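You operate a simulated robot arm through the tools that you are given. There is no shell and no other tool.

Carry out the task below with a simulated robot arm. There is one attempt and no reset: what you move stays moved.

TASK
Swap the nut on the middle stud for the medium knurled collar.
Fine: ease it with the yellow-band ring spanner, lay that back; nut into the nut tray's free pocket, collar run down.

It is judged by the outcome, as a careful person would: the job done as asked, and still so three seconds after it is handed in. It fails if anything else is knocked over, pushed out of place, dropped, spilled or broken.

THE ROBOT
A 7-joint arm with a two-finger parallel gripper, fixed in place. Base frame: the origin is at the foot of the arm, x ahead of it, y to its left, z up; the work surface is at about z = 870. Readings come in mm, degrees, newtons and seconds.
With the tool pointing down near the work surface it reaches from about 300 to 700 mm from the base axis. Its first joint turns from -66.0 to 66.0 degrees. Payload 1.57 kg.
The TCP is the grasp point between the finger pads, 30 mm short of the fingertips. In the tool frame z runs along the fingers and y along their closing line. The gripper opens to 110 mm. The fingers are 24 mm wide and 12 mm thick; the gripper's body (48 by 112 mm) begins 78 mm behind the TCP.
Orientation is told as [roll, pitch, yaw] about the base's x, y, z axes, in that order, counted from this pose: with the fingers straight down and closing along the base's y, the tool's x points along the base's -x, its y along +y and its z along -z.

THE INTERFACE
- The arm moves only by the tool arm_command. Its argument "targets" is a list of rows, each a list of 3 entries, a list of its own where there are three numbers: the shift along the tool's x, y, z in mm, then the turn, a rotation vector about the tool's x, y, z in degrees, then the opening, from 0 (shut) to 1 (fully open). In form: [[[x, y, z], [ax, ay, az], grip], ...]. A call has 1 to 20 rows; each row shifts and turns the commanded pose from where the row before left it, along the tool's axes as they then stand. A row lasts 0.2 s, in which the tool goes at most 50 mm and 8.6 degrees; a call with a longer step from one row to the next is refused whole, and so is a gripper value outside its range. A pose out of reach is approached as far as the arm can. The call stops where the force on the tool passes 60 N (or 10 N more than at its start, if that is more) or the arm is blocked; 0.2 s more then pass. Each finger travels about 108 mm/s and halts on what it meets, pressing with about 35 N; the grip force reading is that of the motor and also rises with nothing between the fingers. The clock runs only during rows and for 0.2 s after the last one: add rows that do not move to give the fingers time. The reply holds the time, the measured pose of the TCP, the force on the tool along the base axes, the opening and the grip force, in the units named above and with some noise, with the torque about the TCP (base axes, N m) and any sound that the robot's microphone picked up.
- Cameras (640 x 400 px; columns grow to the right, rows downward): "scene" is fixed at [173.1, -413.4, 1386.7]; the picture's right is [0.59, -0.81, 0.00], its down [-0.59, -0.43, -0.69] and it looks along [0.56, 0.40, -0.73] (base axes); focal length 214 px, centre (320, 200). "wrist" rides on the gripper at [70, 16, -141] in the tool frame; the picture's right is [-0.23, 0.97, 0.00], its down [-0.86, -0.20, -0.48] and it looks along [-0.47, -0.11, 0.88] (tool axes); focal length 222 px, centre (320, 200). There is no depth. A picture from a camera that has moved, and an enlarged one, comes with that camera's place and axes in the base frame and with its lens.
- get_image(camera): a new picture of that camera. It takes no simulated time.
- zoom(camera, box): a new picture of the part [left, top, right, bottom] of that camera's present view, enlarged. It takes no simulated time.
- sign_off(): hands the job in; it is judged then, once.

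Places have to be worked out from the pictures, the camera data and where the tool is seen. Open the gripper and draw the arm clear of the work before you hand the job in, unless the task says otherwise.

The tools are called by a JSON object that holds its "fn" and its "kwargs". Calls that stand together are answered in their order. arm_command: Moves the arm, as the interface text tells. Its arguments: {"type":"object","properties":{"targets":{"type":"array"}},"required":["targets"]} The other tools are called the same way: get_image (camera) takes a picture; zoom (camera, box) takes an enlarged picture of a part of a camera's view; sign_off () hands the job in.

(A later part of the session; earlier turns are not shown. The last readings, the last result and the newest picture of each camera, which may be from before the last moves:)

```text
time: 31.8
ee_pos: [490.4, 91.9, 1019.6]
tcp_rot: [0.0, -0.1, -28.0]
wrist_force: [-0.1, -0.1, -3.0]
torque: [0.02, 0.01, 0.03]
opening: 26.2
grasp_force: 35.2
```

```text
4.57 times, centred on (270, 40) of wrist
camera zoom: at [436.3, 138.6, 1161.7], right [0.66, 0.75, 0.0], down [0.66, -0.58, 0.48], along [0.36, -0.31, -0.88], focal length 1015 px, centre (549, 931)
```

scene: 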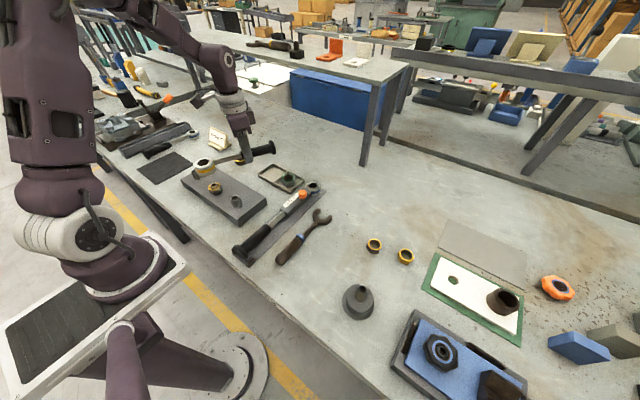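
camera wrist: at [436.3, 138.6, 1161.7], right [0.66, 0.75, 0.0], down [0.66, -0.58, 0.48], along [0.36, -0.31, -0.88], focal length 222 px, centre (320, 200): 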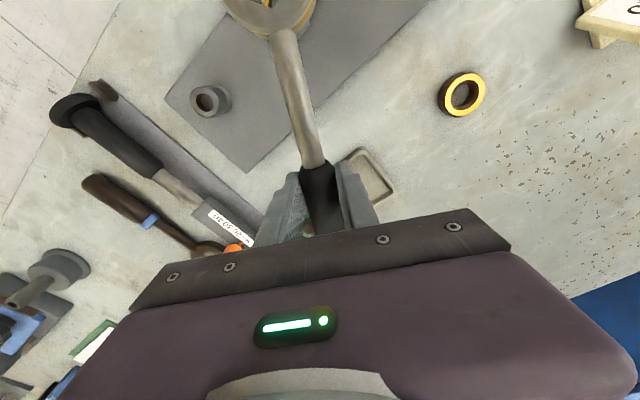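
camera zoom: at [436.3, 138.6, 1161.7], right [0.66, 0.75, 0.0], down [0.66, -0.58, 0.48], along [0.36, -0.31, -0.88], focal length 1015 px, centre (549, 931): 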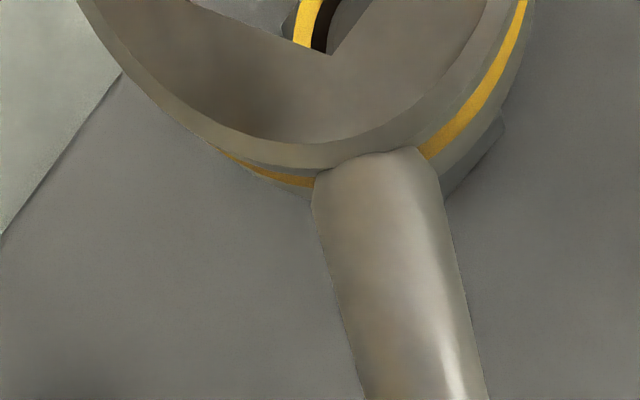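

Scene and kinematics agree within about 1 mm: the ring is centred near (381, 150), and the hex corners of both ring and nut are at about -28°. The nut bottom (plate top) looks near z≈906. I'll nudge by -1 mm in x and lower until the ring is just above the stud tip.

{"fn": "arm_command", "kwargs": {"targets": [[[0.65, -0.7, 10], [0, 0, 0], 0], [[0, 0, 10], [0, 0, 0], 0], [[0, 0, 10], [0, 0, 0], 0], [[0, 0, 10], [0, 0, 0], 0], [[0, 0, 7], [0, 0, 0], 0], [[0, 0, 0], [0, 0, 0], 0], [[0, 0, 0], [0, 0, 0], 0]]}}

{"fn": "zoom", "kwargs": {"camera": "scene", "box": [186, 158, 242, 198]}}

{"fn": "zoom", "kwargs": {"camera": "scene", "box": [180, 130, 320, 220]}}

{"fn": "zoom", "kwargs": {"camera": "wrist", "box": [200, 0, 340, 80]}}

```text
time: 33.4
ee_pos: [488.4, 90.3, 971.7]
tcp_rot: [0.0, -0.1, -28.0]
wrist_force: [-0.9, 0.5, -3.3]
torque: [-0.02, -0.04, 0.0]
opening: 26.2
grasp_force: 35.0
```

```text
10.00 times, centred on (214, 178) of scene
camera zoom: at [173.1, -413.4, 1386.7], right [0.59, -0.81, 0.0], down [-0.59, -0.43, -0.69], along [0.56, 0.4, -0.73], focal length 2145 px, centre (1380, 420)
```

zoom: 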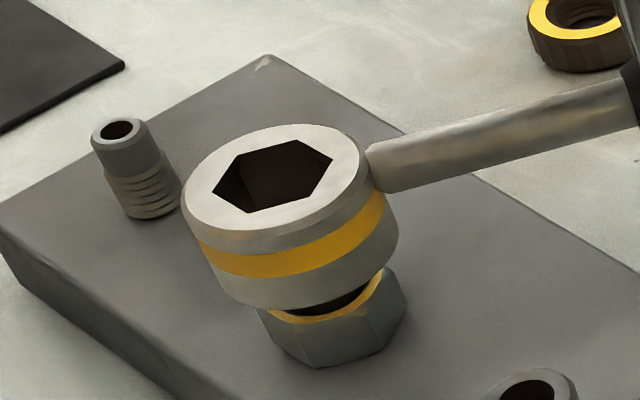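

```text
4.44 times, centred on (250, 175) of scene
camera zoom: at [173.1, -413.4, 1386.7], right [0.59, -0.81, 0.0], down [-0.59, -0.43, -0.69], along [0.56, 0.4, -0.73], focal length 953 px, centre (631, 311)
```

zoom: 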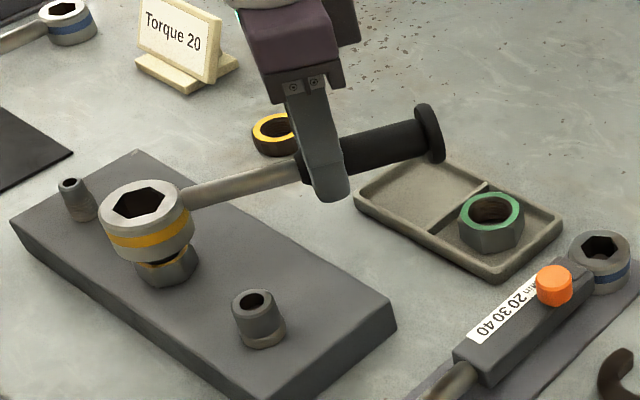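

```text
4.57 times, centred on (270, 40) of wrist
camera zoom: at [435.0, 137.1, 1114.8], right [0.66, 0.75, 0.0], down [0.66, -0.58, 0.48], along [0.36, -0.31, -0.88], focal length 1015 px, centre (549, 931)
```

zoom: 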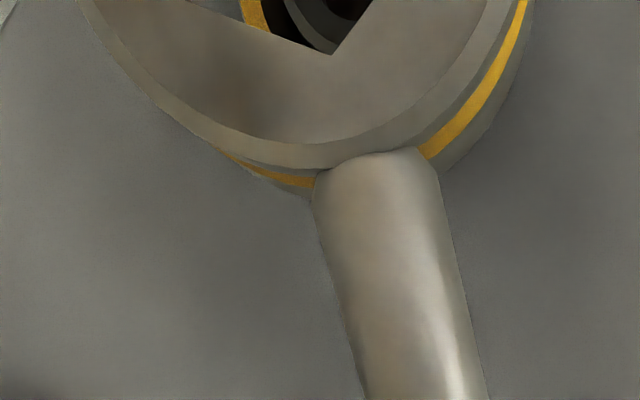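

The alignment looks right. I'll lower to where the socket mouth meets the nut top, then creep.

{"fn": "arm_command", "kwargs": {"targets": [[[0, 0, 5], [0, 0, 0], 0], [[0, 0, 5], [0, 0, 0], 0], [[0, 0, 3], [0, 0, 0], 0], [[0, 0, 2], [0, 0, 0], 0], [[0, 0, 0], [0, 0, 0], 0]]}}

{"fn": "zoom", "kwargs": {"camera": "scene", "box": [186, 158, 242, 198]}}

```text
time: 34.6
ee_pos: [489.1, 90.9, 959.0]
tcp_rot: [0.0, 0.0, -28.0]
wrist_force: [-0.7, 0.1, -2.7]
torque: [0.0, 0.01, 0.0]
opening: 26.4
grasp_force: 35.0
```

```text
10.00 times, centred on (214, 178) of scene
camera zoom: at [173.1, -413.4, 1386.7], right [0.59, -0.81, 0.0], down [-0.59, -0.43, -0.69], along [0.56, 0.4, -0.73], focal length 2145 px, centre (1380, 420)
```

zoom: 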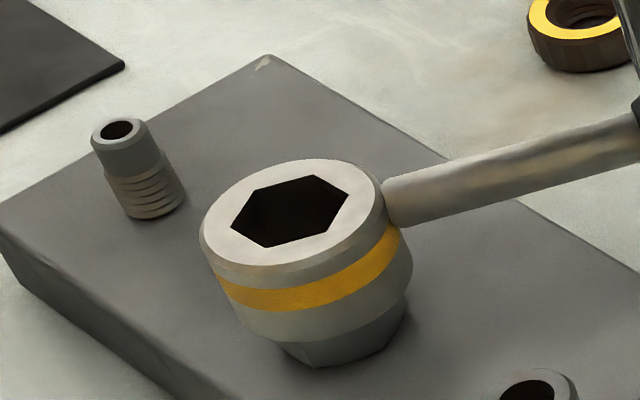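

{"fn": "arm_command", "kwargs": {"targets": [[[0, 0, 1.5], [0, 0, 0], 0], [[0, 0, 1.5], [0, 0, 0], 0], [[0, 0, 1], [0, 0, 0], 0], [[0, 0, 1], [0, 0, 0], 0], [[0, 0, 0], [0, 0, 0], 0]]}}

```text
time: 35.8
ee_pos: [487.7, 90.3, 954.0]
tcp_rot: [0.0, 0.1, -28.0]
wrist_force: [0.6, 3.8, -1.9]
torque: [0.13, 0.01, -0.41]
opening: 26.1
grasp_force: 35.1
```

There's light contact, with the nut pushing the ring toward +y at about 4 N. I'll shift +0.8 mm in y and keep lowering gently.

{"fn": "arm_command", "kwargs": {"targets": [[[0.38, 0.7, 0], [0, 0, 0], 0], [[0, 0, 1], [0, 0, 0], 0], [[0, 0, 1], [0, 0, 0], 0], [[0, 0, 0], [0, 0, 0], 0]]}}

```text
time: 36.8
ee_pos: [487.1, 90.0, 951.8]
tcp_rot: [0.1, 0.0, -28.1]
wrist_force: [0.0, -0.4, -2.9]
torque: [-0.01, -0.02, -0.01]
opening: 26.2
grasp_force: 34.8
```

That's free again and the socket is going over the nut. I'll continue down.

{"fn": "arm_command", "kwargs": {"targets": [[[0, 0, 1], [0, 0, 0], 0], [[0, 0, 1], [0, 0, 0], 0], [[0, 0, 1], [0, 0, 0], 0], [[0, 0, 1], [0, 0, 0], 0], [[0, 0, 0], [0, 0, 0], 0]]}}

{"fn": "zoom", "kwargs": {"camera": "scene", "box": [186, 158, 242, 198]}}

```text
time: 38.0
ee_pos: [487.7, 92.0, 947.1]
tcp_rot: [0.1, 0.0, -28.0]
wrist_force: [0.3, 0.0, -3.6]
torque: [0.0, -0.05, 0.03]
opening: 26.2
grasp_force: 34.9
```

```text
10.00 times, centred on (214, 178) of scene
camera zoom: at [173.1, -413.4, 1386.7], right [0.59, -0.81, 0.0], down [-0.59, -0.43, -0.69], along [0.56, 0.4, -0.73], focal length 2145 px, centre (1380, 420)
```

zoom: 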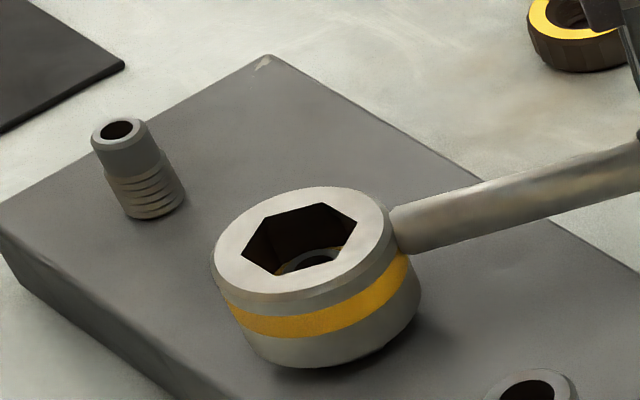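

The socket is engaged well over the nut with no force. A few more millimetres down to seat it.

{"fn": "arm_command", "kwargs": {"targets": [[[0, 0, 1], [0, 0, 0], 0], [[0, 0, 1], [0, 0, 0], 0], [[0, 0, 1], [0, 0, 0], 0], [[0, 0, 1], [0, 0, 0], 0], [[0, 0, 0], [0, 0, 0], 0]]}}

{"fn": "zoom", "kwargs": {"camera": "scene", "box": [180, 130, 320, 220]}}

```text
time: 39.2
ee_pos: [488.6, 91.5, 942.0]
tcp_rot: [0.1, -0.1, -28.0]
wrist_force: [0.4, -0.7, -3.1]
torque: [-0.02, -0.03, 0.0]
opening: 26.3
grasp_force: 35.4
```

```text
4.44 times, centred on (250, 175) of scene
camera zoom: at [173.1, -413.4, 1386.7], right [0.59, -0.81, 0.0], down [-0.59, -0.43, -0.69], along [0.56, 0.4, -0.73], focal length 953 px, centre (631, 311)
```

zoom: 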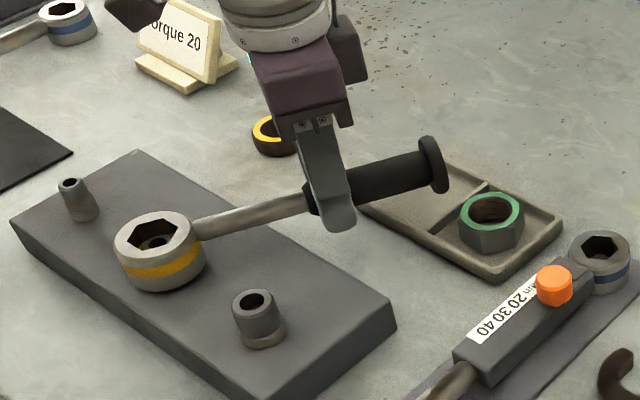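

It's seated with the ring about 1–2 mm above the plate and no contact force. Now I'll turn counter-clockwise about the stud in small steps and watch the torque.

{"fn": "arm_command", "kwargs": {"targets": [[[0.08, 4.33, 0], [0, 0, -2], 0], [[0.08, 4.33, 0], [0, 0, -2], 0], [[0.08, 4.33, 0], [0, 0, -2], 0], [[0.08, 4.33, 0], [0, 0, -2], 0]]}}

```text
time: 40.2
ee_pos: [496.1, 106.9, 942.5]
tcp_rot: [-0.1, 0.0, -20.0]
wrist_force: [-1.8, -7.8, -10.0]
torque: [-0.46, -0.76, -0.34]
opening: 26.1
grasp_force: 35.3
```

{"fn": "arm_command", "kwargs": {"targets": [[[0.08, 4.33, 0], [0, 0, -2], 0], [[0.08, 4.33, 0], [0, 0, -2], 0], [[0.08, 4.33, 0], [0, 0, -2], 0]]}}

{"fn": "zoom", "kwargs": {"camera": "scene", "box": [180, 130, 320, 220]}}

{"fn": "zoom", "kwargs": {"camera": "scene", "box": [186, 158, 242, 198]}}

```text
time: 41.0
ee_pos: [499.2, 120.4, 943.2]
tcp_rot: [0.0, 0.0, -14.1]
wrist_force: [-1.1, -5.7, -11.8]
torque: [-0.36, -0.92, -0.31]
opening: 26.1
grasp_force: 35.3
```

```text
4.44 times, centred on (250, 175) of scene
camera zoom: at [173.2, -413.5, 1386.7], right [0.59, -0.81, 0.0], down [-0.59, -0.43, -0.69], along [0.56, 0.4, -0.73], focal length 953 px, centre (631, 311)
```

zoom: 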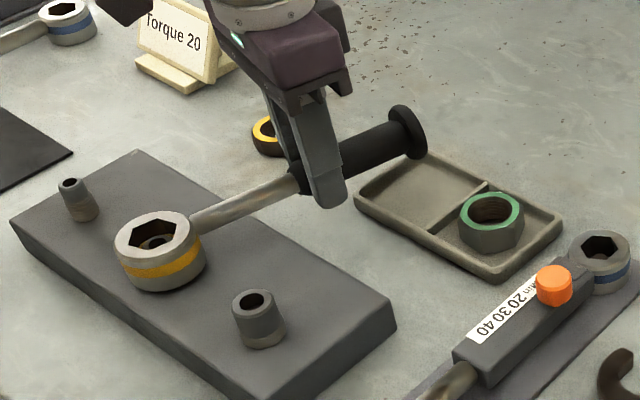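

```text
10.00 times, centred on (214, 178) of scene
camera zoom: at [173.2, -413.5, 1386.7], right [0.59, -0.81, 0.0], down [-0.59, -0.43, -0.69], along [0.56, 0.4, -0.73], focal length 2145 px, centre (1380, 420)
```

zoom: 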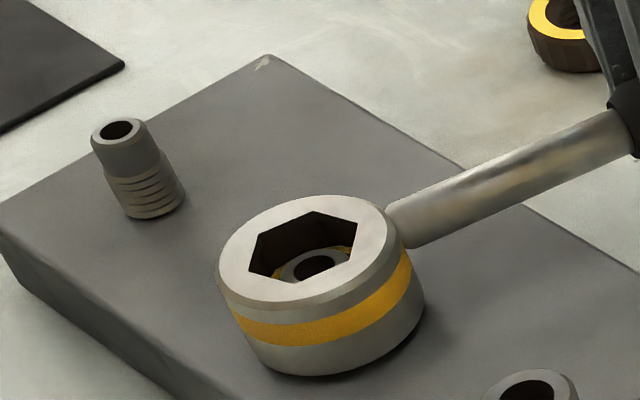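

The ring and nut are turning together at about 6 N (roughly 0.7 N·m), with some downward drag. I'll ease down 1 mm and keep turning.

{"fn": "arm_command", "kwargs": {"targets": [[[0.08, 4.33, 0.6], [0, 0, -2], 0], [[0.08, 4.33, 0.4], [0, 0, -2], 0], [[0.08, 4.33, 0], [0, 0, -2], 0], [[0.08, 4.33, 0], [0, 0, -2], 0], [[0.08, 4.33, 0], [0, 0, -2], 0]]}}

```text
time: 42.2
ee_pos: [502.9, 140.4, 941.8]
tcp_rot: [0.0, -0.1, -3.8]
wrist_force: [4.9, -3.4, 1.2]
torque: [-0.01, 0.01, 0.06]
opening: 26.2
grasp_force: 35.1
```

{"fn": "arm_command", "kwargs": {"targets": [[[0.08, 4.33, 0], [0, 0, -2], 0], [[0.08, 4.33, 0], [0, 0, -2], 0], [[0.08, 4.33, 0], [0, 0, -2], 0], [[0.08, 4.33, 0], [0, 0, -2], 0], [[0.08, 4.33, 0], [0, 0, -2], 0], [[0.08, 4.33, 0], [0, 0, -2], 0], [[0.08, 4.33, 0], [0, 0, -2], 0], [[0.08, 4.33, 0], [0, 0, -2], 0]]}}

{"fn": "zoom", "kwargs": {"camera": "scene", "box": [180, 130, 320, 220]}}

{"fn": "zoom", "kwargs": {"camera": "scene", "box": [186, 158, 242, 198]}}

```text
time: 44.0
ee_pos: [500.9, 175.6, 942.1]
tcp_rot: [-0.1, 0.0, 12.1]
wrist_force: [0.3, 0.0, -3.0]
torque: [-0.02, -0.02, 0.02]
opening: 26.1
grasp_force: 34.1
```

```text
4.44 times, centred on (250, 175) of scene
camera zoom: at [173.2, -413.4, 1386.7], right [0.59, -0.81, 0.0], down [-0.59, -0.43, -0.69], along [0.56, 0.4, -0.73], focal length 953 px, centre (631, 311)
```

zoom: 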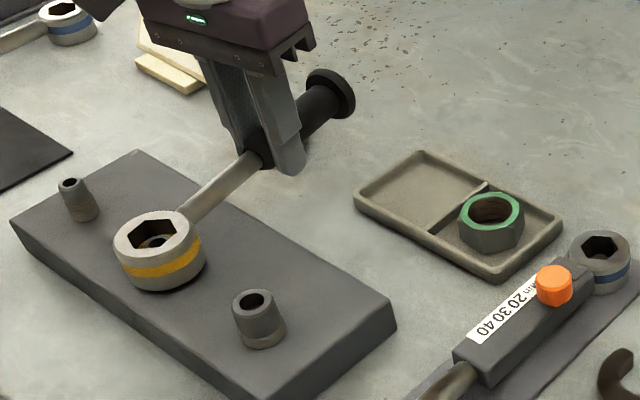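

```text
10.00 times, centred on (214, 178) of scene
camera zoom: at [173.2, -413.4, 1386.7], right [0.59, -0.81, 0.0], down [-0.59, -0.43, -0.69], along [0.56, 0.4, -0.73], focal length 2145 px, centre (1380, 420)
```

zoom: 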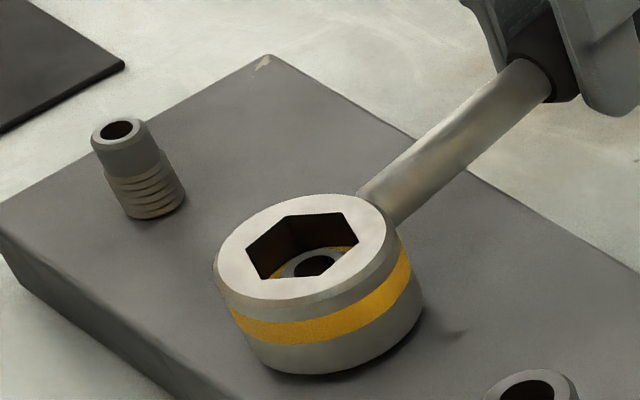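

After 40° the turning torque is near zero, so the nut is eased. I'll lift the spanner straight off, gently first.

{"fn": "arm_command", "kwargs": {"targets": [[[0, 0, -2], [0, 0, 0], 0], [[0, 0, -3], [0, 0, 0], 0], [[0, 0, -4], [0, 0, 0], 0], [[0, 0, -5], [0, 0, 0], 0], [[0, 0, -6], [0, 0, 0], 0], [[0, 0, -8], [0, 0, 0], 0], [[0, 0, -10], [0, 0, 0], 0], [[0, 0, -12], [0, 0, 0], 0], [[0, 0, -14], [0, 0, 0], 0], [[0, 0, -14], [0, 0, 0], 0], [[0, 0, 0], [0, 0, 0], 0]]}}

{"fn": "zoom", "kwargs": {"camera": "scene", "box": [170, 100, 320, 220]}}

{"fn": "zoom", "kwargs": {"camera": "scene", "box": [190, 170, 238, 200]}}

```text
time: 46.4
ee_pos: [497.9, 174.4, 1020.3]
tcp_rot: [0.0, -0.1, 12.0]
wrist_force: [-0.8, 0.7, -2.7]
torque: [0.01, -0.02, -0.01]
opening: 26.5
grasp_force: 34.8
```

```text
3.33 times, centred on (245, 160) of scene
camera zoom: at [173.1, -413.4, 1386.7], right [0.59, -0.81, 0.0], down [-0.59, -0.43, -0.69], along [0.56, 0.4, -0.73], focal length 715 px, centre (570, 333)
```

zoom: 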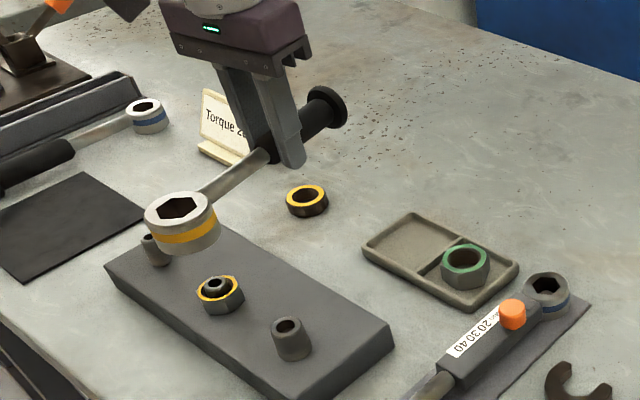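

```text
13.33 times, centred on (214, 185) of scene
camera zoom: at [173.1, -413.4, 1386.7], right [0.59, -0.81, 0.0], down [-0.59, -0.43, -0.69], along [0.56, 0.4, -0.73], focal length 2860 px, centre (1733, 400)
```

zoom: 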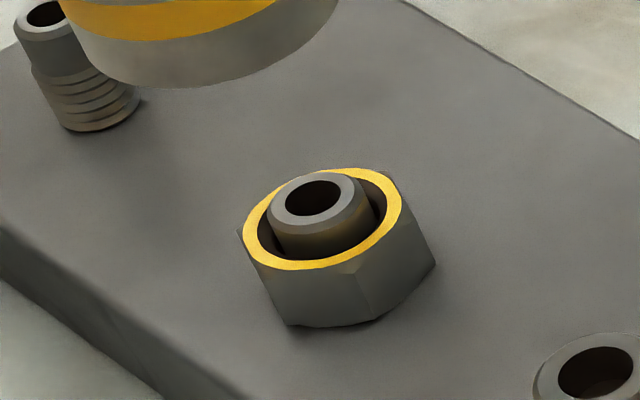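

The nut has clearly rotated and is still on the stud. Now I'll carry the spanner back to where it came from.

{"fn": "arm_command", "kwargs": {"targets": [[[14.35, -34.5, 0], [0, 0, 0], 0], [[14.35, -34.5, 0], [0, 0, 0], 0], [[14.35, -34.5, 0], [0, 0, 0], 0], [[14.35, -34.5, 0], [0, 0, 0], 0], [[14.35, -34.5, 0], [0, 0, 0], 0], [[14.35, -34.5, 0], [0, 0, 0], 0], [[14.35, -34.5, 0], [0, 0, 0], 0], [[14.35, -34.5, 0], [0, 0, 0], 0], [[14.35, -34.5, 0], [0, 0, 0], 0], [[14.35, -34.5, 0], [0, 0, 0], 0], [[14.35, -34.5, 0], [0, 0, 0], 0], [[14.35, -34.4, 0], [0, 0, 0], 0], [[0, 0, 0], [0, 0, 0], 0]]}}

{"fn": "arm_command", "kwargs": {"targets": [[[0, 0, 0], [0, 0, 8], 0], [[0, 0, 0], [0, 0, 8], 0], [[0, 0, 0], [0, 0, 8], 0], [[0, 0, 0], [0, 0, 8], 0], [[0, 0, 0], [0, 0, 8], 0], [[0, 0, 0], [0, 0, 8], 0], [[0, 0, 0], [0, 0, 8], 0], [[0, 0, 0], [0, 0, 8], 0], [[0, 0, 0], [0, 0, 8], 0], [[0, 0, 0], [0, 0, 8], 0], [[0, 0, 0], [0, 0, 8], 0], [[0, 0, 0], [0, 0, 8], 0], [[0, 0, 0], [0, 0, 8], 0], [[0, 0, 0], [0, 0, 8], 0], [[0, 0, 0], [0, 0, 8], 0], [[0, 0, 0], [0, 0, 8], 0], [[0, 0, 0], [0, 0, 8], 0], [[0, 0, 0], [0, 0, 8], 0], [[0, 0, 0], [0, 0, 8], 0], [[0, 0, 0], [0, 0, 8], 0]]}}

{"fn": "arm_command", "kwargs": {"targets": [[[0, 0, 0], [0, 0, 8], 0], [[0, 0, 0], [0, 0, 8], 0], [[0, 0, 0], [0, 0, 8], 0], [[0, 0, 0], [0, 0, 8], 0], [[0, 0, 0], [0, 0, 0], 0], [[0, 0, 0], [0, 0, 0], 0]]}}

```text
time: 49.2
ee_pos: [416.4, -266.8, 1021.0]
tcp_rot: [-0.1, 0.0, 12.0]
wrist_force: [-0.3, 0.2, -2.3]
torque: [-0.03, -0.03, 0.01]
opening: 26.3
grasp_force: 35.2
```

```text
time: 53.4
ee_pos: [418.3, -265.1, 1019.8]
tcp_rot: [0.0, 0.0, -148.1]
wrist_force: [0.0, 0.2, -2.3]
torque: [-0.03, 0.0, 0.0]
opening: 26.3
grasp_force: 35.5
```

```text
time: 54.8
ee_pos: [419.2, -265.7, 1020.2]
tcp_rot: [0.0, 0.1, 180.0]
wrist_force: [0.1, 0.0, -2.2]
torque: [-0.04, 0.03, 0.01]
opening: 26.3
grasp_force: 35.3
```

{"fn": "get_image", "kwargs": {"camera": "wrist"}}

{"fn": "zoom", "kwargs": {"camera": "scene", "box": [260, 140, 420, 290]}}

{"fn": "arm_command", "kwargs": {"targets": [[[0, 0, 0], [0, 0, 0], 0]]}}

```text
taken
camera wrist: at [487.9, -282.1, 1162.5], right [-0.23, -0.97, 0.0], down [-0.85, 0.2, 0.48], along [-0.47, 0.11, -0.88], focal length 222 px, centre (320, 200)
```

wrist: 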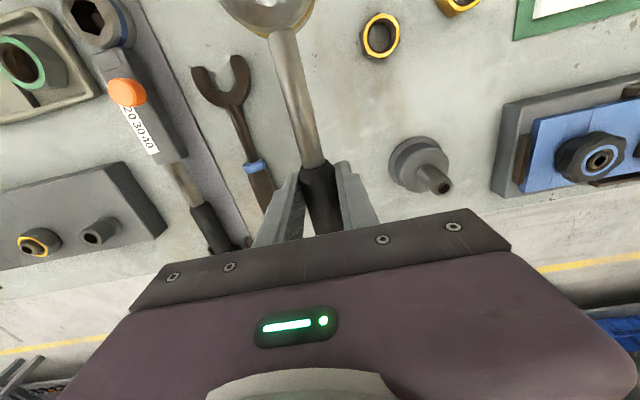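

```text
2.67 times, centred on (340, 215) of scene
camera zoom: at [173.1, -413.4, 1386.7], right [0.59, -0.81, 0.0], down [-0.59, -0.43, -0.69], along [0.56, 0.4, -0.73], focal length 572 px, centre (267, 160)
```

zoom: 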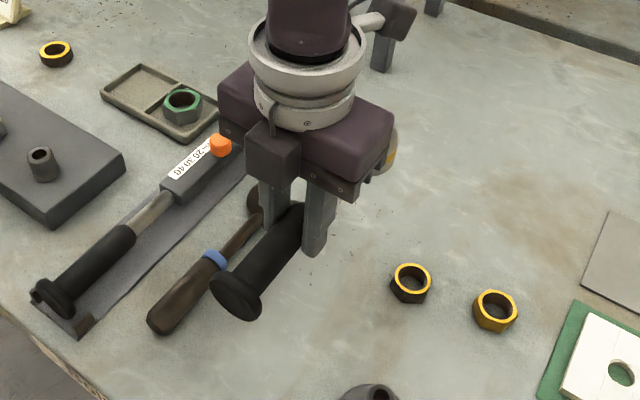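

```text
time: 55.2
ee_pos: [418.0, -266.4, 1021.0]
tcp_rot: [0.0, 0.0, 180.1]
wrist_force: [0.7, -1.1, -3.2]
torque: [-0.04, 0.01, -0.01]
opening: 26.2
grasp_force: 35.1
```

The spanner is straight in the grip. I'm correcting 2.5 mm in x and lowering to just above the bench.

{"fn": "arm_command", "kwargs": {"targets": [[[-2.5, 0.2, 20], [0, 0, 0], 0], [[0, 0, 20], [0, 0, 0], 0], [[0, 0, 20], [0, 0, 0], 0], [[0, 0, 20], [0, 0, 0], 0], [[0, 0, 16], [0, 0, 0], 0], [[0, 0, 10], [0, 0, 0], 0], [[0, 0, 5], [0, 0, 0], 0], [[0, 0, 0], [0, 0, 0], 0]]}}

{"fn": "arm_command", "kwargs": {"targets": [[[0, 0, 1], [0, 0, 0], 0], [[0, 0, 1], [0, 0, 0], 0], [[0, 0, 1], [0, 0, 0], 0], [[0, 0, 0.7], [0, 0, 0], 0], [[0, 0, 0], [0, 0, 0], 0]]}}

```text
time: 57.0
ee_pos: [414.6, -264.8, 909.5]
tcp_rot: [0.1, 0.0, -180.0]
wrist_force: [-0.6, -0.2, -3.3]
torque: [0.02, 0.04, 0.0]
opening: 26.1
grasp_force: 35.0
```

```text
time: 58.2
ee_pos: [415.9, -264.8, 906.8]
tcp_rot: [0.0, -0.1, -180.0]
wrist_force: [-0.3, 0.3, -3.5]
torque: [-0.03, 0.05, -0.01]
opening: 26.2
grasp_force: 35.0
```

{"fn": "arm_command", "kwargs": {"targets": [[[0, 1.3, 0], [0, 0, 0], 0], [[0, 0, 0.8], [0, 0, 0], 0], [[0, 0, 0.8], [0, 0, 0], 0], [[0, 0, 0], [0, 0, 0], 0]]}}

{"fn": "arm_command", "kwargs": {"targets": [[[0, 0, 0.5], [0, 0, 0], 0], [[0, 0, 0.5], [0, 0, 0], 0], [[0, 0, 0], [0, 0, 0], 0]]}}

```text
time: 59.2
ee_pos: [415.3, -265.8, 904.1]
tcp_rot: [-0.1, 0.1, -179.9]
wrist_force: [-1.9, 4.1, 16.4]
torque: [0.01, 0.73, -0.05]
opening: 26.2
grasp_force: 34.8
```

```text
time: 60.0
ee_pos: [415.7, -266.4, 903.4]
tcp_rot: [0.0, 0.0, -180.0]
wrist_force: [-1.4, 5.5, 27.5]
torque: [0.08, -0.02, -0.07]
opening: 26.2
grasp_force: 34.9
```

It's seated on the bench and slightly pressed. I'll relieve 1 mm, open to about 60 mm and rise.

{"fn": "arm_command", "kwargs": {"targets": [[[0, 0, -1], [0, 0, 0], 0], [[0, 0, 0], [0, 0, 0], 0], [[0, 0, 0], [0, 0, 0], 0.3], [[0, 0, 0], [0, 0, 0], 0.4], [[0, 0, 0], [0, 0, 0], 0.55], [[0, 0, 0], [0, 0, 0], 0.55], [[0, 0, -10], [0, 0, 0], 0.55], [[0, 0, -20], [0, 0, 0], 0.55], [[0, 0, -30], [0, 0, 0], 0.55], [[0, 0, -30], [0, 0, 0], 0.55], [[0, 0, -30], [0, 0, 0], 0.55], [[0, 0, 0], [0, 0, 0], 0.55]]}}

{"fn": "zoom", "kwargs": {"camera": "scene", "box": [260, 180, 400, 290]}}

{"fn": "get_image", "kwargs": {"camera": "wrist"}}

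```text
time: 62.6
ee_pos: [414.0, -269.1, 1022.3]
tcp_rot: [0.0, -0.1, 180.0]
wrist_force: [-0.1, -0.3, 0.5]
torque: [0.02, 0.0, 0.01]
opening: 60.3
grasp_force: 0.0
```

```text
3.64 times, centred on (330, 235) of scene
camera zoom: at [173.1, -413.4, 1386.7], right [0.59, -0.81, 0.0], down [-0.59, -0.43, -0.69], along [0.56, 0.4, -0.73], focal length 780 px, centre (284, 73)
```

zoom: 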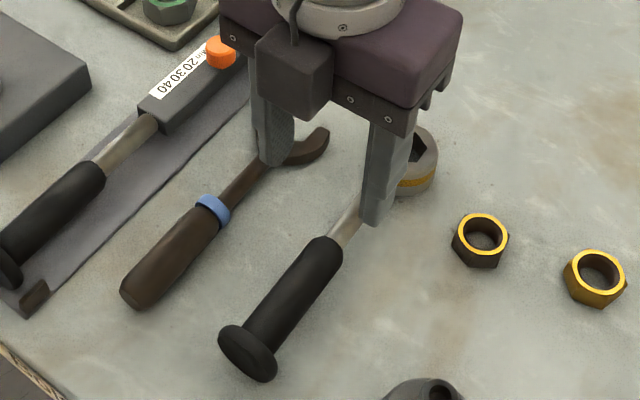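

```text
taken
camera wrist: at [484.1, -286.1, 1164.9], right [-0.23, -0.97, 0.0], down [-0.86, 0.2, 0.48], along [-0.47, 0.11, -0.88], focal length 222 px, centre (320, 200)
```

wrist: 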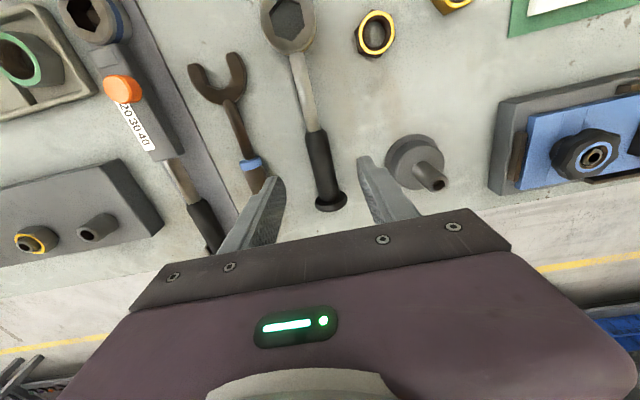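

The spanner is back in its place and undisturbed. Next I'll go to the nut with yaw -168°, which should line the jaws up with a pair of flats after the 40° turn and leave the most travel for unscrewing.

{"fn": "arm_command", "kwargs": {"targets": [[[0, 0, 0], [0, 0, -6], 0.6], [[0, 0, 0], [0, 0, -6], 0.6], [[4.4, -34.6, 0], [0, 0, 0], 0.6], [[4.4, -34.6, 0], [0, 0, 0], 0.6], [[4.4, -34.6, 0], [0, 0, 0], 0.6], [[4.4, -34.6, 0], [0, 0, 0], 0.6], [[4.4, -34.6, 0], [0, 0, 0], 0.6], [[4.4, -34.6, 0], [0, 0, 0], 0.6], [[4.4, -34.6, 0], [0, 0, 0], 0.6], [[4.4, -34.6, 0], [0, 0, 0], 0.6], [[4.4, -34.6, 0], [0, 0, 0], 0.6], [[4.4, -34.6, 0], [0, 0, 0], 0.6], [[4.3, -34.8, 0], [0, 0, 0], 0.6], [[4.3, -34.8, 0], [0, 0, 0], 0.6], [[0, 0, 0], [0, 0, 0], 0.6], [[0, 0, 0], [0, 0, 0], 0.6]]}}

{"fn": "get_image", "kwargs": {"camera": "wrist"}}

{"fn": "zoom", "kwargs": {"camera": "wrist", "box": [280, 120, 360, 190]}}

```text
time: 66.0
ee_pos: [397.1, 135.8, 1011.6]
tcp_rot: [-0.2, -0.1, -167.8]
wrist_force: [-0.6, 0.1, 0.4]
torque: [0.0, 0.01, -0.01]
opening: 66.1
grasp_force: 0.1
out of reach, approached as far as the arm can: row 14
```

```text
taken
camera wrist: at [467.9, 133.5, 1153.1], right [-0.02, -1.0, 0.0], down [-0.88, 0.01, 0.48], along [-0.48, 0.01, -0.88], focal length 222 px, centre (320, 200)
```

wrist: 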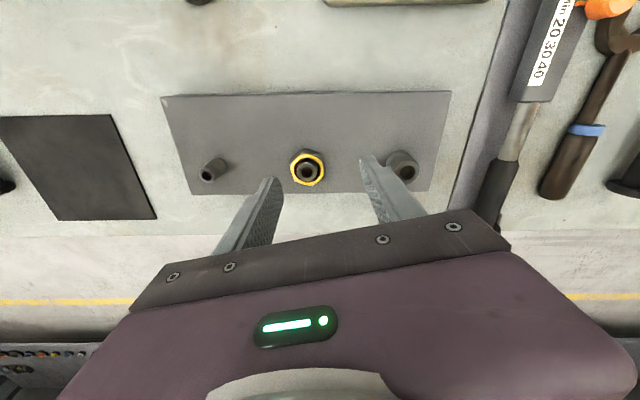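

```text
5.71 times, centred on (320, 155) of wrist
camera zoom: at [467.9, 133.5, 1153.1], right [-0.02, -1.0, 0.0], down [-0.88, 0.01, 0.48], along [-0.48, 0.01, -0.88], focal length 1269 px, centre (320, 457)
```

zoom: 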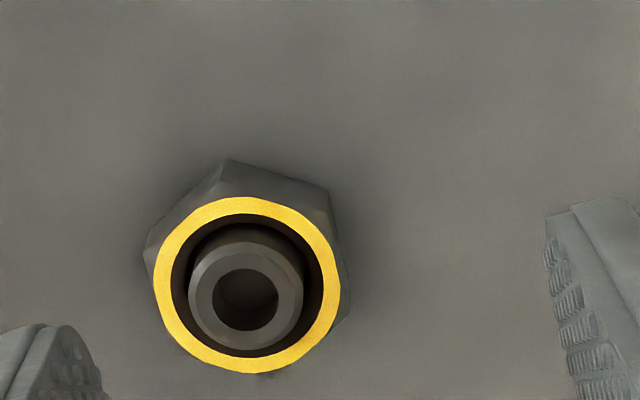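

This spot near the nut is out of reach at yaw -168°. The nut's corners now read about 13°, so -107° also faces its flats. I'll turn to -107° and try approaching again.

{"fn": "arm_command", "kwargs": {"targets": [[[0, 0, 0], [0, 0, -8.5], 0.6], [[0, 0, 0], [0, 0, -8.5], 0.6], [[0, 0, 0], [0, 0, -8.5], 0.6], [[0, 0, 0], [0, 0, -8.5], 0.6], [[0, 0, 0], [0, 0, -8.5], 0.6], [[0, 0, 0], [0, 0, -8.5], 0.6], [[0, 0, 0], [0, 0, -8.5], 0.6], [[0, 0, 0], [0, 0, 0], 0.6]]}}

```text
time: 67.8
ee_pos: [395.0, 137.1, 1009.6]
tcp_rot: [0.1, 0.1, -108.4]
wrist_force: [0.1, -0.2, -0.3]
torque: [-0.06, -0.02, 0.0]
opening: 66.2
grasp_force: 0.1
```

{"fn": "arm_command", "kwargs": {"targets": [[[3.6, -9.35, 0], [0, 0, -0.6], 0.6], [[3.6, -9.35, 0], [0, 0, -0.6], 0.6], [[0, 0, 0], [0, 0, 0], 0.6], [[0, 0, 0], [0, 0, 0], 0.6]]}}

{"fn": "get_image", "kwargs": {"camera": "wrist"}}

{"fn": "zoom", "kwargs": {"camera": "wrist", "box": [280, 110, 360, 180]}}

{"fn": "get_image", "kwargs": {"camera": "scene"}}

```text
time: 68.8
ee_pos: [380.1, 148.1, 1009.8]
tcp_rot: [0.0, 0.1, -107.3]
wrist_force: [0.1, 0.6, 0.3]
torque: [-0.02, 0.01, 0.02]
opening: 66.0
grasp_force: 0.0
```

```text
taken
camera wrist: at [416.6, 210.0, 1151.8], right [0.86, -0.51, 0.0], down [-0.44, -0.76, 0.48], along [-0.24, -0.41, -0.88], focal length 222 px, centre (320, 200)
```

wrist: 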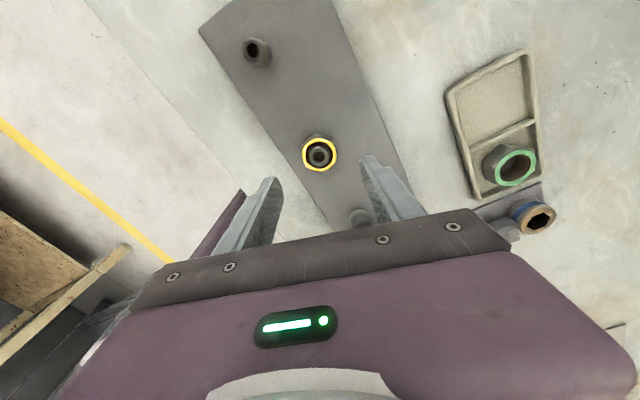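

```text
5.71 times, centred on (320, 145) of wrist
camera zoom: at [416.6, 210.0, 1151.8], right [0.86, -0.51, 0.0], down [-0.44, -0.76, 0.48], along [-0.24, -0.41, -0.88], focal length 1269 px, centre (320, 514)
```

zoom: 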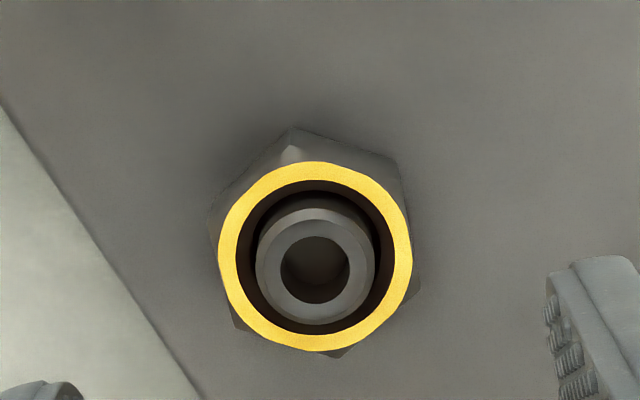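

```text
taken
```

scene: 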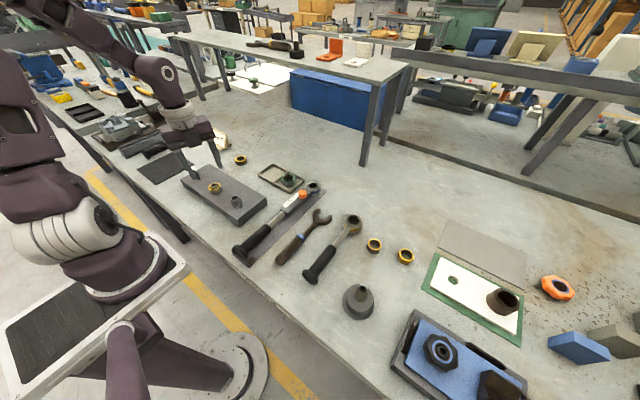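

At yaw -107° the nut is reachable and nearly centred. A small correction, then I'll descend so the fingertips straddle the nut.

{"fn": "arm_command", "kwargs": {"targets": [[[1.2, -0.9, 10], [0, 0, 0], 0.6], [[0, 0, 15], [0, 0, 0], 0.6], [[0, 0, 15], [0, 0, 0], 0.6], [[0, 0, 15], [0, 0, 0], 0.6], [[0, 0, 10], [0, 0, 0], 0.6], [[0, 0, 4], [0, 0, 0], 0.6], [[0, 0, 0], [0, 0, 0], 0.6]]}}

{"fn": "get_image", "kwargs": {"camera": "wrist"}}

{"fn": "zoom", "kwargs": {"camera": "scene", "box": [180, 150, 250, 205]}}

```text
time: 70.4
ee_pos: [380.2, 151.5, 940.4]
tcp_rot: [0.0, -0.1, -107.3]
wrist_force: [0.4, -0.7, 0.1]
torque: [-0.02, 0.0, -0.02]
opening: 65.8
grasp_force: 0.1
```

```text
taken
camera wrist: at [416.6, 211.6, 1083.6], right [0.86, -0.51, 0.0], down [-0.44, -0.76, 0.48], along [-0.24, -0.41, -0.88], focal length 222 px, centre (320, 200)
```

wrist: 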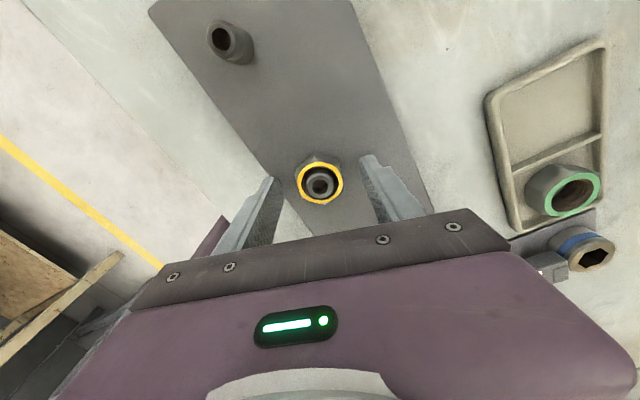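

```text
7.27 times, centred on (215, 178) of scene
camera zoom: at [173.1, -413.4, 1386.7], right [0.59, -0.81, 0.0], down [-0.59, -0.43, -0.69], along [0.56, 0.4, -0.73], focal length 1560 px, centre (1084, 364)
```

zoom: 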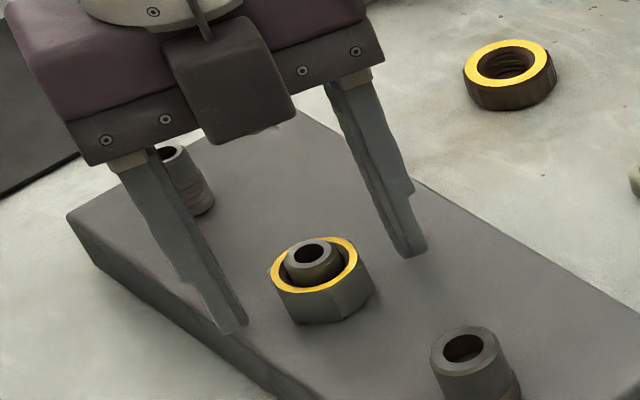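

The fingers straddle the nut with tips just above the plate. Closing on the flats.

{"fn": "arm_command", "kwargs": {"targets": [[[0, 0, 0], [0, 0, 0], 0.5], [[0, 0, 0], [0, 0, 0], 0.42], [[0, 0, 0], [0, 0, 0], 0.36], [[0, 0, 0], [0, 0, 0], 0.2], [[0, 0, 0], [0, 0, 0], 0.2], [[0, 0, 0], [0, 0, 0], 0.2]]}}

{"fn": "zoom", "kwargs": {"camera": "wrist", "box": [260, 130, 380, 220]}}

{"fn": "zoom", "kwargs": {"camera": "scene", "box": [180, 150, 250, 205]}}

```text
time: 71.8
ee_pos: [379.5, 150.6, 941.2]
tcp_rot: [0.0, -0.1, -107.3]
wrist_force: [-0.7, 0.0, 0.9]
torque: [-0.01, -0.05, -0.01]
opening: 35.2
grasp_force: 34.9
```

```text
4.44 times, centred on (320, 175) of wrist
camera zoom: at [416.5, 211.7, 1083.7], right [0.86, -0.51, 0.0], down [-0.44, -0.76, 0.48], along [-0.24, -0.41, -0.88], focal length 987 px, centre (320, 311)
```

zoom: 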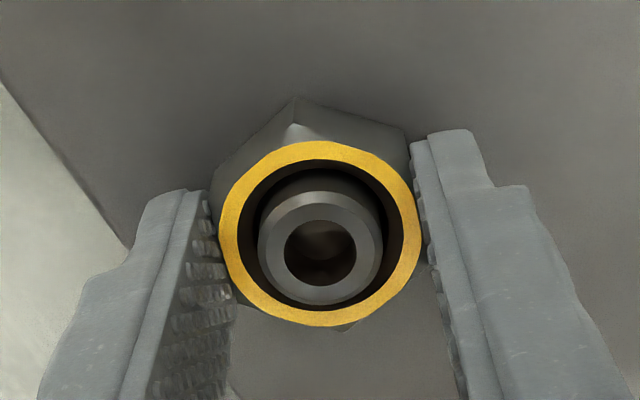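

```text
7.27 times, centred on (215, 178) of scene
camera zoom: at [173.1, -413.4, 1386.7], right [0.59, -0.81, 0.0], down [-0.59, -0.43, -0.69], along [0.56, 0.4, -0.73], focal length 1560 px, centre (1084, 364)
```

zoom: 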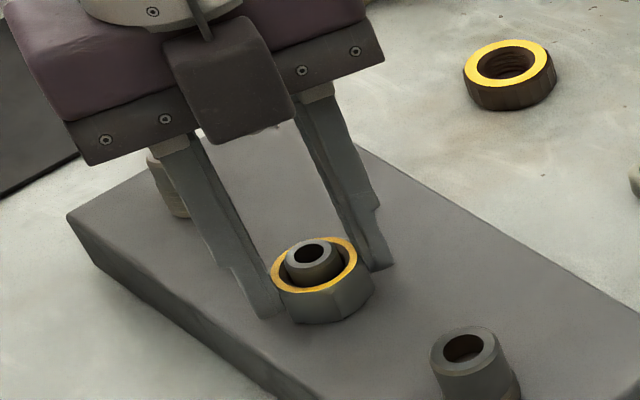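

It's gripped across the flats at 35 mm. I'll turn counter-clockwise 30° as a test, watching the forces.

{"fn": "arm_command", "kwargs": {"targets": [[[0, 0, 0], [0, 0, -5], 0.2], [[0, 0, 0], [0, 0, -5], 0.2], [[0, 0, 0], [0, 0, -5], 0.2], [[0, 0, 0], [0, 0, -5], 0.2], [[0, 0, 0], [0, 0, -5], 0.2], [[0, 0, 0], [0, 0, -5], 0.2]]}}

{"fn": "zoom", "kwargs": {"camera": "wrist", "box": [260, 130, 380, 220]}}

```text
time: 73.2
ee_pos: [381.4, 149.9, 941.7]
tcp_rot: [0.0, 0.0, -77.2]
wrist_force: [2.3, 7.7, 23.8]
torque: [0.36, 0.0, 0.02]
opening: 35.5
grasp_force: 34.8
```

```text
4.44 times, centred on (320, 175) of wrist
camera zoom: at [380.4, 221.3, 1083.7], right [1.0, -0.01, 0.0], down [-0.01, -0.88, 0.48], along [0.0, -0.48, -0.88], focal length 987 px, centre (320, 311)
```

zoom: 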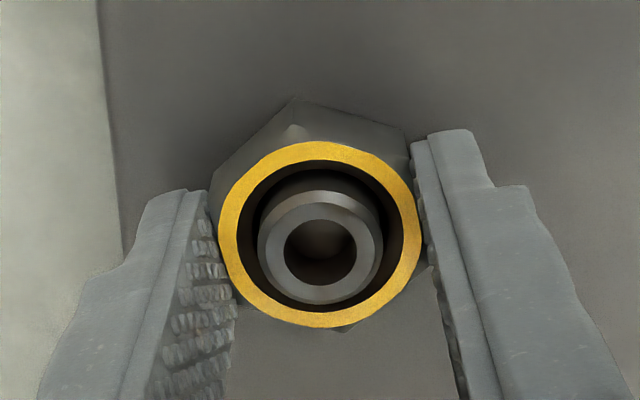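

The nut turns with the jaws and pushes up as it rises on the thread (Fz +24 N). I'll follow with a small lift while turning, to find the pitch.

{"fn": "arm_command", "kwargs": {"targets": [[[0, 0, -0.25], [0, 0, 0], 0.2], [[0, 0, -0.07], [0, 0, -8], 0.2], [[0, 0, -0.07], [0, 0, -8], 0.2], [[0, 0, -0.07], [0, 0, -8], 0.2], [[0, 0, -0.07], [0, 0, -8], 0.2], [[0, 0, -0.07], [0, 0, -8], 0.2]]}}

{"fn": "zoom", "kwargs": {"camera": "wrist", "box": [260, 130, 380, 220]}}

```text
time: 74.6
ee_pos: [379.5, 150.8, 941.4]
tcp_rot: [0.0, 0.1, -37.3]
wrist_force: [2.0, 13.8, 16.9]
torque: [0.46, 0.03, -0.01]
opening: 35.6
grasp_force: 35.1
```

```text
4.44 times, centred on (320, 175) of wrist
camera zoom: at [334.3, 204.7, 1084.4], right [0.77, 0.64, 0.0], down [0.56, -0.68, 0.48], along [0.31, -0.37, -0.88], focal length 987 px, centre (320, 311)
```

zoom: 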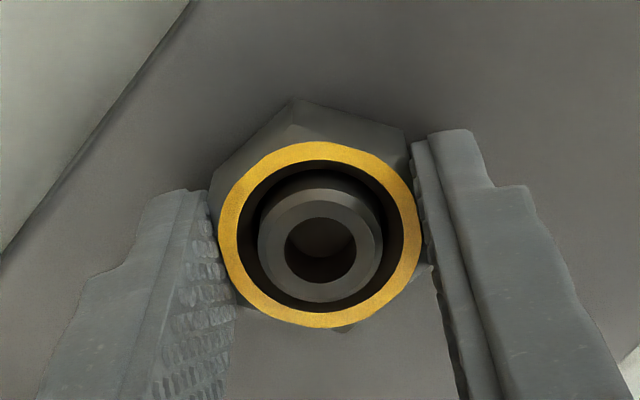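

{"fn": "arm_command", "kwargs": {"targets": [[[0.18, 0.24, -0.2], [0, 0, 0], 0.2], [[0, 0, -0.11], [0, 0, -8.5], 0.2], [[0, 0, -0.11], [0, 0, -8.5], 0.2], [[0, 0, -0.11], [0, 0, -8.5], 0.2], [[0, 0, -0.11], [0, 0, -8.5], 0.2], [[0, 0, -0.11], [0, 0, -8.5], 0.2], [[0, 0, -0.11], [0, 0, -8.5], 0.2], [[0, 0, -0.11], [0, 0, -8.5], 0.2], [[0, 0, -0.11], [0, 0, -8.5], 0.2]]}}

{"fn": "zoom", "kwargs": {"camera": "wrist", "box": [260, 130, 380, 220]}}

```text
time: 76.6
ee_pos: [380.2, 150.8, 942.7]
tcp_rot: [0.0, 0.0, 30.9]
wrist_force: [2.1, 5.6, 5.9]
torque: [0.3, -0.22, -0.04]
opening: 35.3
grasp_force: 35.1
```

```text
4.44 times, centred on (320, 175) of wrist
camera zoom: at [312.0, 127.9, 1085.3], right [-0.3, 0.95, 0.0], down [0.84, 0.27, 0.48], along [0.46, 0.15, -0.88], focal length 987 px, centre (320, 311)
```

zoom: 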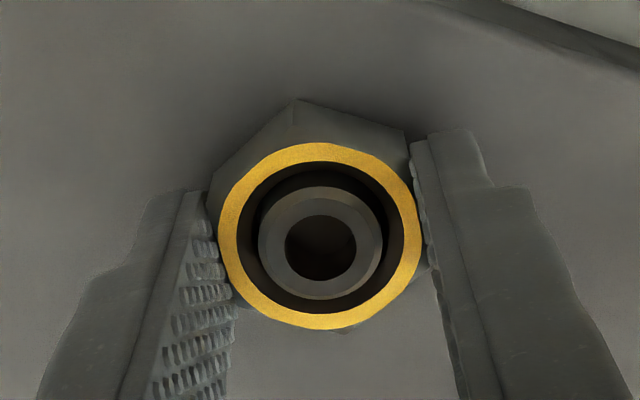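

The nut keeps following, with a pitch of roughly 4.7 mm/turn and low forces. Continuing counter-clockwise with the matched lift.

{"fn": "arm_command", "kwargs": {"targets": [[[0, 0, -0.11], [0, 0, -8.5], 0.2], [[0, 0, -0.11], [0, 0, -8.5], 0.2], [[0, 0, -0.11], [0, 0, -8.5], 0.2], [[0, 0, -0.11], [0, 0, -8.5], 0.2], [[0, 0, -0.11], [0, 0, -8.5], 0.2], [[0, 0, -0.11], [0, 0, -8.5], 0.2], [[0, 0, -0.11], [0, 0, -8.5], 0.2], [[0, 0, -0.11], [0, 0, -8.5], 0.2], [[0, 0, -0.11], [0, 0, -8.5], 0.2], [[0, 0, -0.11], [0, 0, -8.5], 0.2]]}}

{"fn": "zoom", "kwargs": {"camera": "wrist", "box": [260, 130, 380, 220]}}

```text
time: 78.8
ee_pos: [379.3, 149.6, 943.7]
tcp_rot: [-0.1, 0.0, 115.8]
wrist_force: [0.2, 2.1, 27.4]
torque: [0.04, 0.11, 0.0]
opening: 35.4
grasp_force: 35.3
```

```text
4.44 times, centred on (320, 175) of wrist
camera zoom: at [395.9, 79.6, 1086.2], right [-0.98, -0.22, 0.0], down [-0.19, 0.86, 0.48], along [-0.1, 0.47, -0.88], focal length 987 px, centre (320, 311)
```

zoom: 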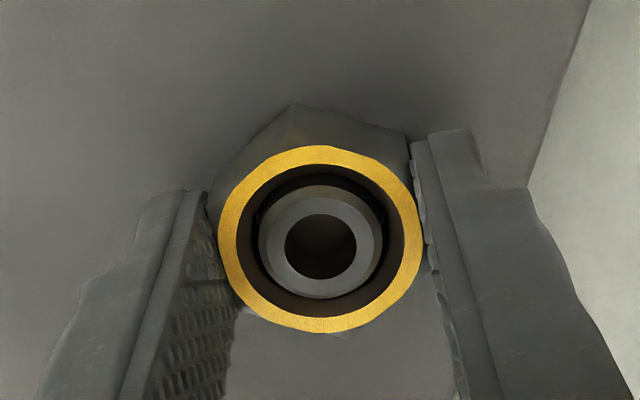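

Fz rose to 27 N, so the true pitch is more like 6 mm/turn. I'll relieve and continue with a slightly faster lift.

{"fn": "arm_command", "kwargs": {"targets": [[[0, 0, -0.4], [0, 0, 0], 0.2], [[0, 0, -0.14], [0, 0, -8.5], 0.2], [[0, 0, -0.14], [0, 0, -8.5], 0.2], [[0, 0, -0.14], [0, 0, -8.5], 0.2], [[0, 0, -0.14], [0, 0, -8.5], 0.2], [[0, 0, -0.14], [0, 0, -8.5], 0.2]]}}

{"fn": "zoom", "kwargs": {"camera": "wrist", "box": [260, 130, 380, 220]}}

{"fn": "zoom", "kwargs": {"camera": "scene", "box": [180, 150, 250, 205]}}

```text
time: 80.2
ee_pos: [380.1, 148.7, 944.4]
tcp_rot: [0.3, -0.1, 158.3]
wrist_force: [-0.1, -0.4, -1.5]
torque: [-0.02, -0.02, -0.01]
opening: 35.3
grasp_force: 35.5
```

```text
4.44 times, centred on (320, 175) of wrist
camera zoom: at [438.8, 107.9, 1086.5], right [-0.57, -0.82, 0.0], down [-0.72, 0.5, 0.48], along [-0.4, 0.27, -0.88], focal length 987 px, centre (320, 311)
```

zoom: 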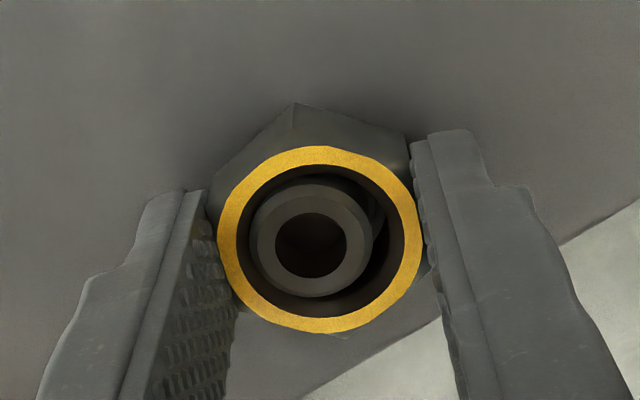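

```text
7.27 times, centred on (215, 178) of scene
camera zoom: at [173.1, -413.4, 1386.7], right [0.59, -0.81, 0.0], down [-0.59, -0.43, -0.69], along [0.56, 0.4, -0.73], focal length 1560 px, centre (1084, 364)
```

zoom: 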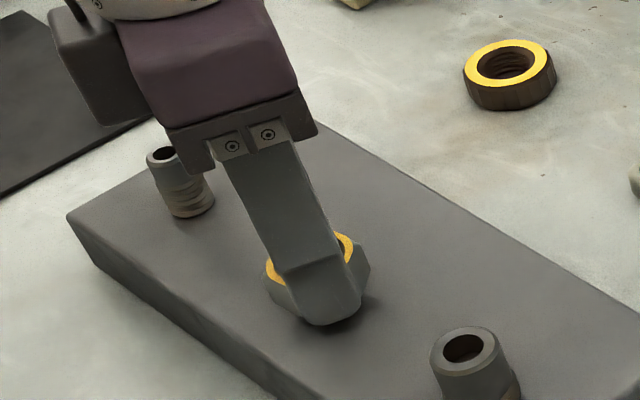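

Force dropped to about -1.5 N (just the nut's weight) and the stud now shows sideways play inside the nut, so it looks free of the thread. I'll test with a gentle lift.

{"fn": "arm_command", "kwargs": {"targets": [[[0, 0, -1], [0, 0, 0], 0.2], [[0, 0, -1], [0, 0, 0], 0.2], [[0, 0, -1], [0, 0, 0], 0.2], [[0, 0, 0], [0, 0, 0], 0.2]]}}

{"fn": "zoom", "kwargs": {"camera": "wrist", "box": [260, 130, 380, 220]}}

```text
time: 81.2
ee_pos: [379.5, 150.0, 947.5]
tcp_rot: [0.1, -0.1, 158.2]
wrist_force: [-0.4, 0.3, -1.0]
torque: [0.02, -0.02, -0.04]
opening: 35.5
grasp_force: 35.7
```

```text
4.44 times, centred on (320, 175) of wrist
camera zoom: at [438.7, 108.6, 1090.3], right [-0.57, -0.82, 0.0], down [-0.72, 0.5, 0.48], along [-0.39, 0.27, -0.88], focal length 987 px, centre (320, 311)
```

zoom: 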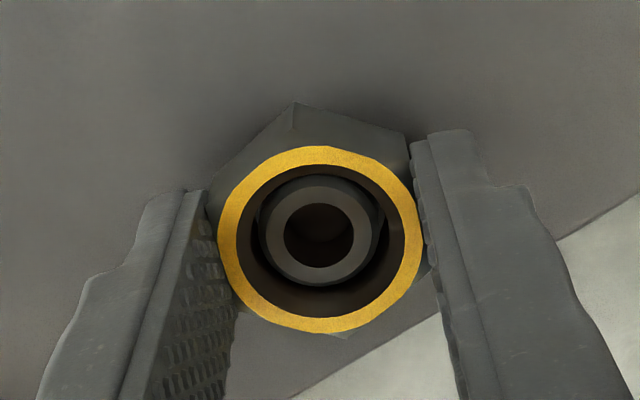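

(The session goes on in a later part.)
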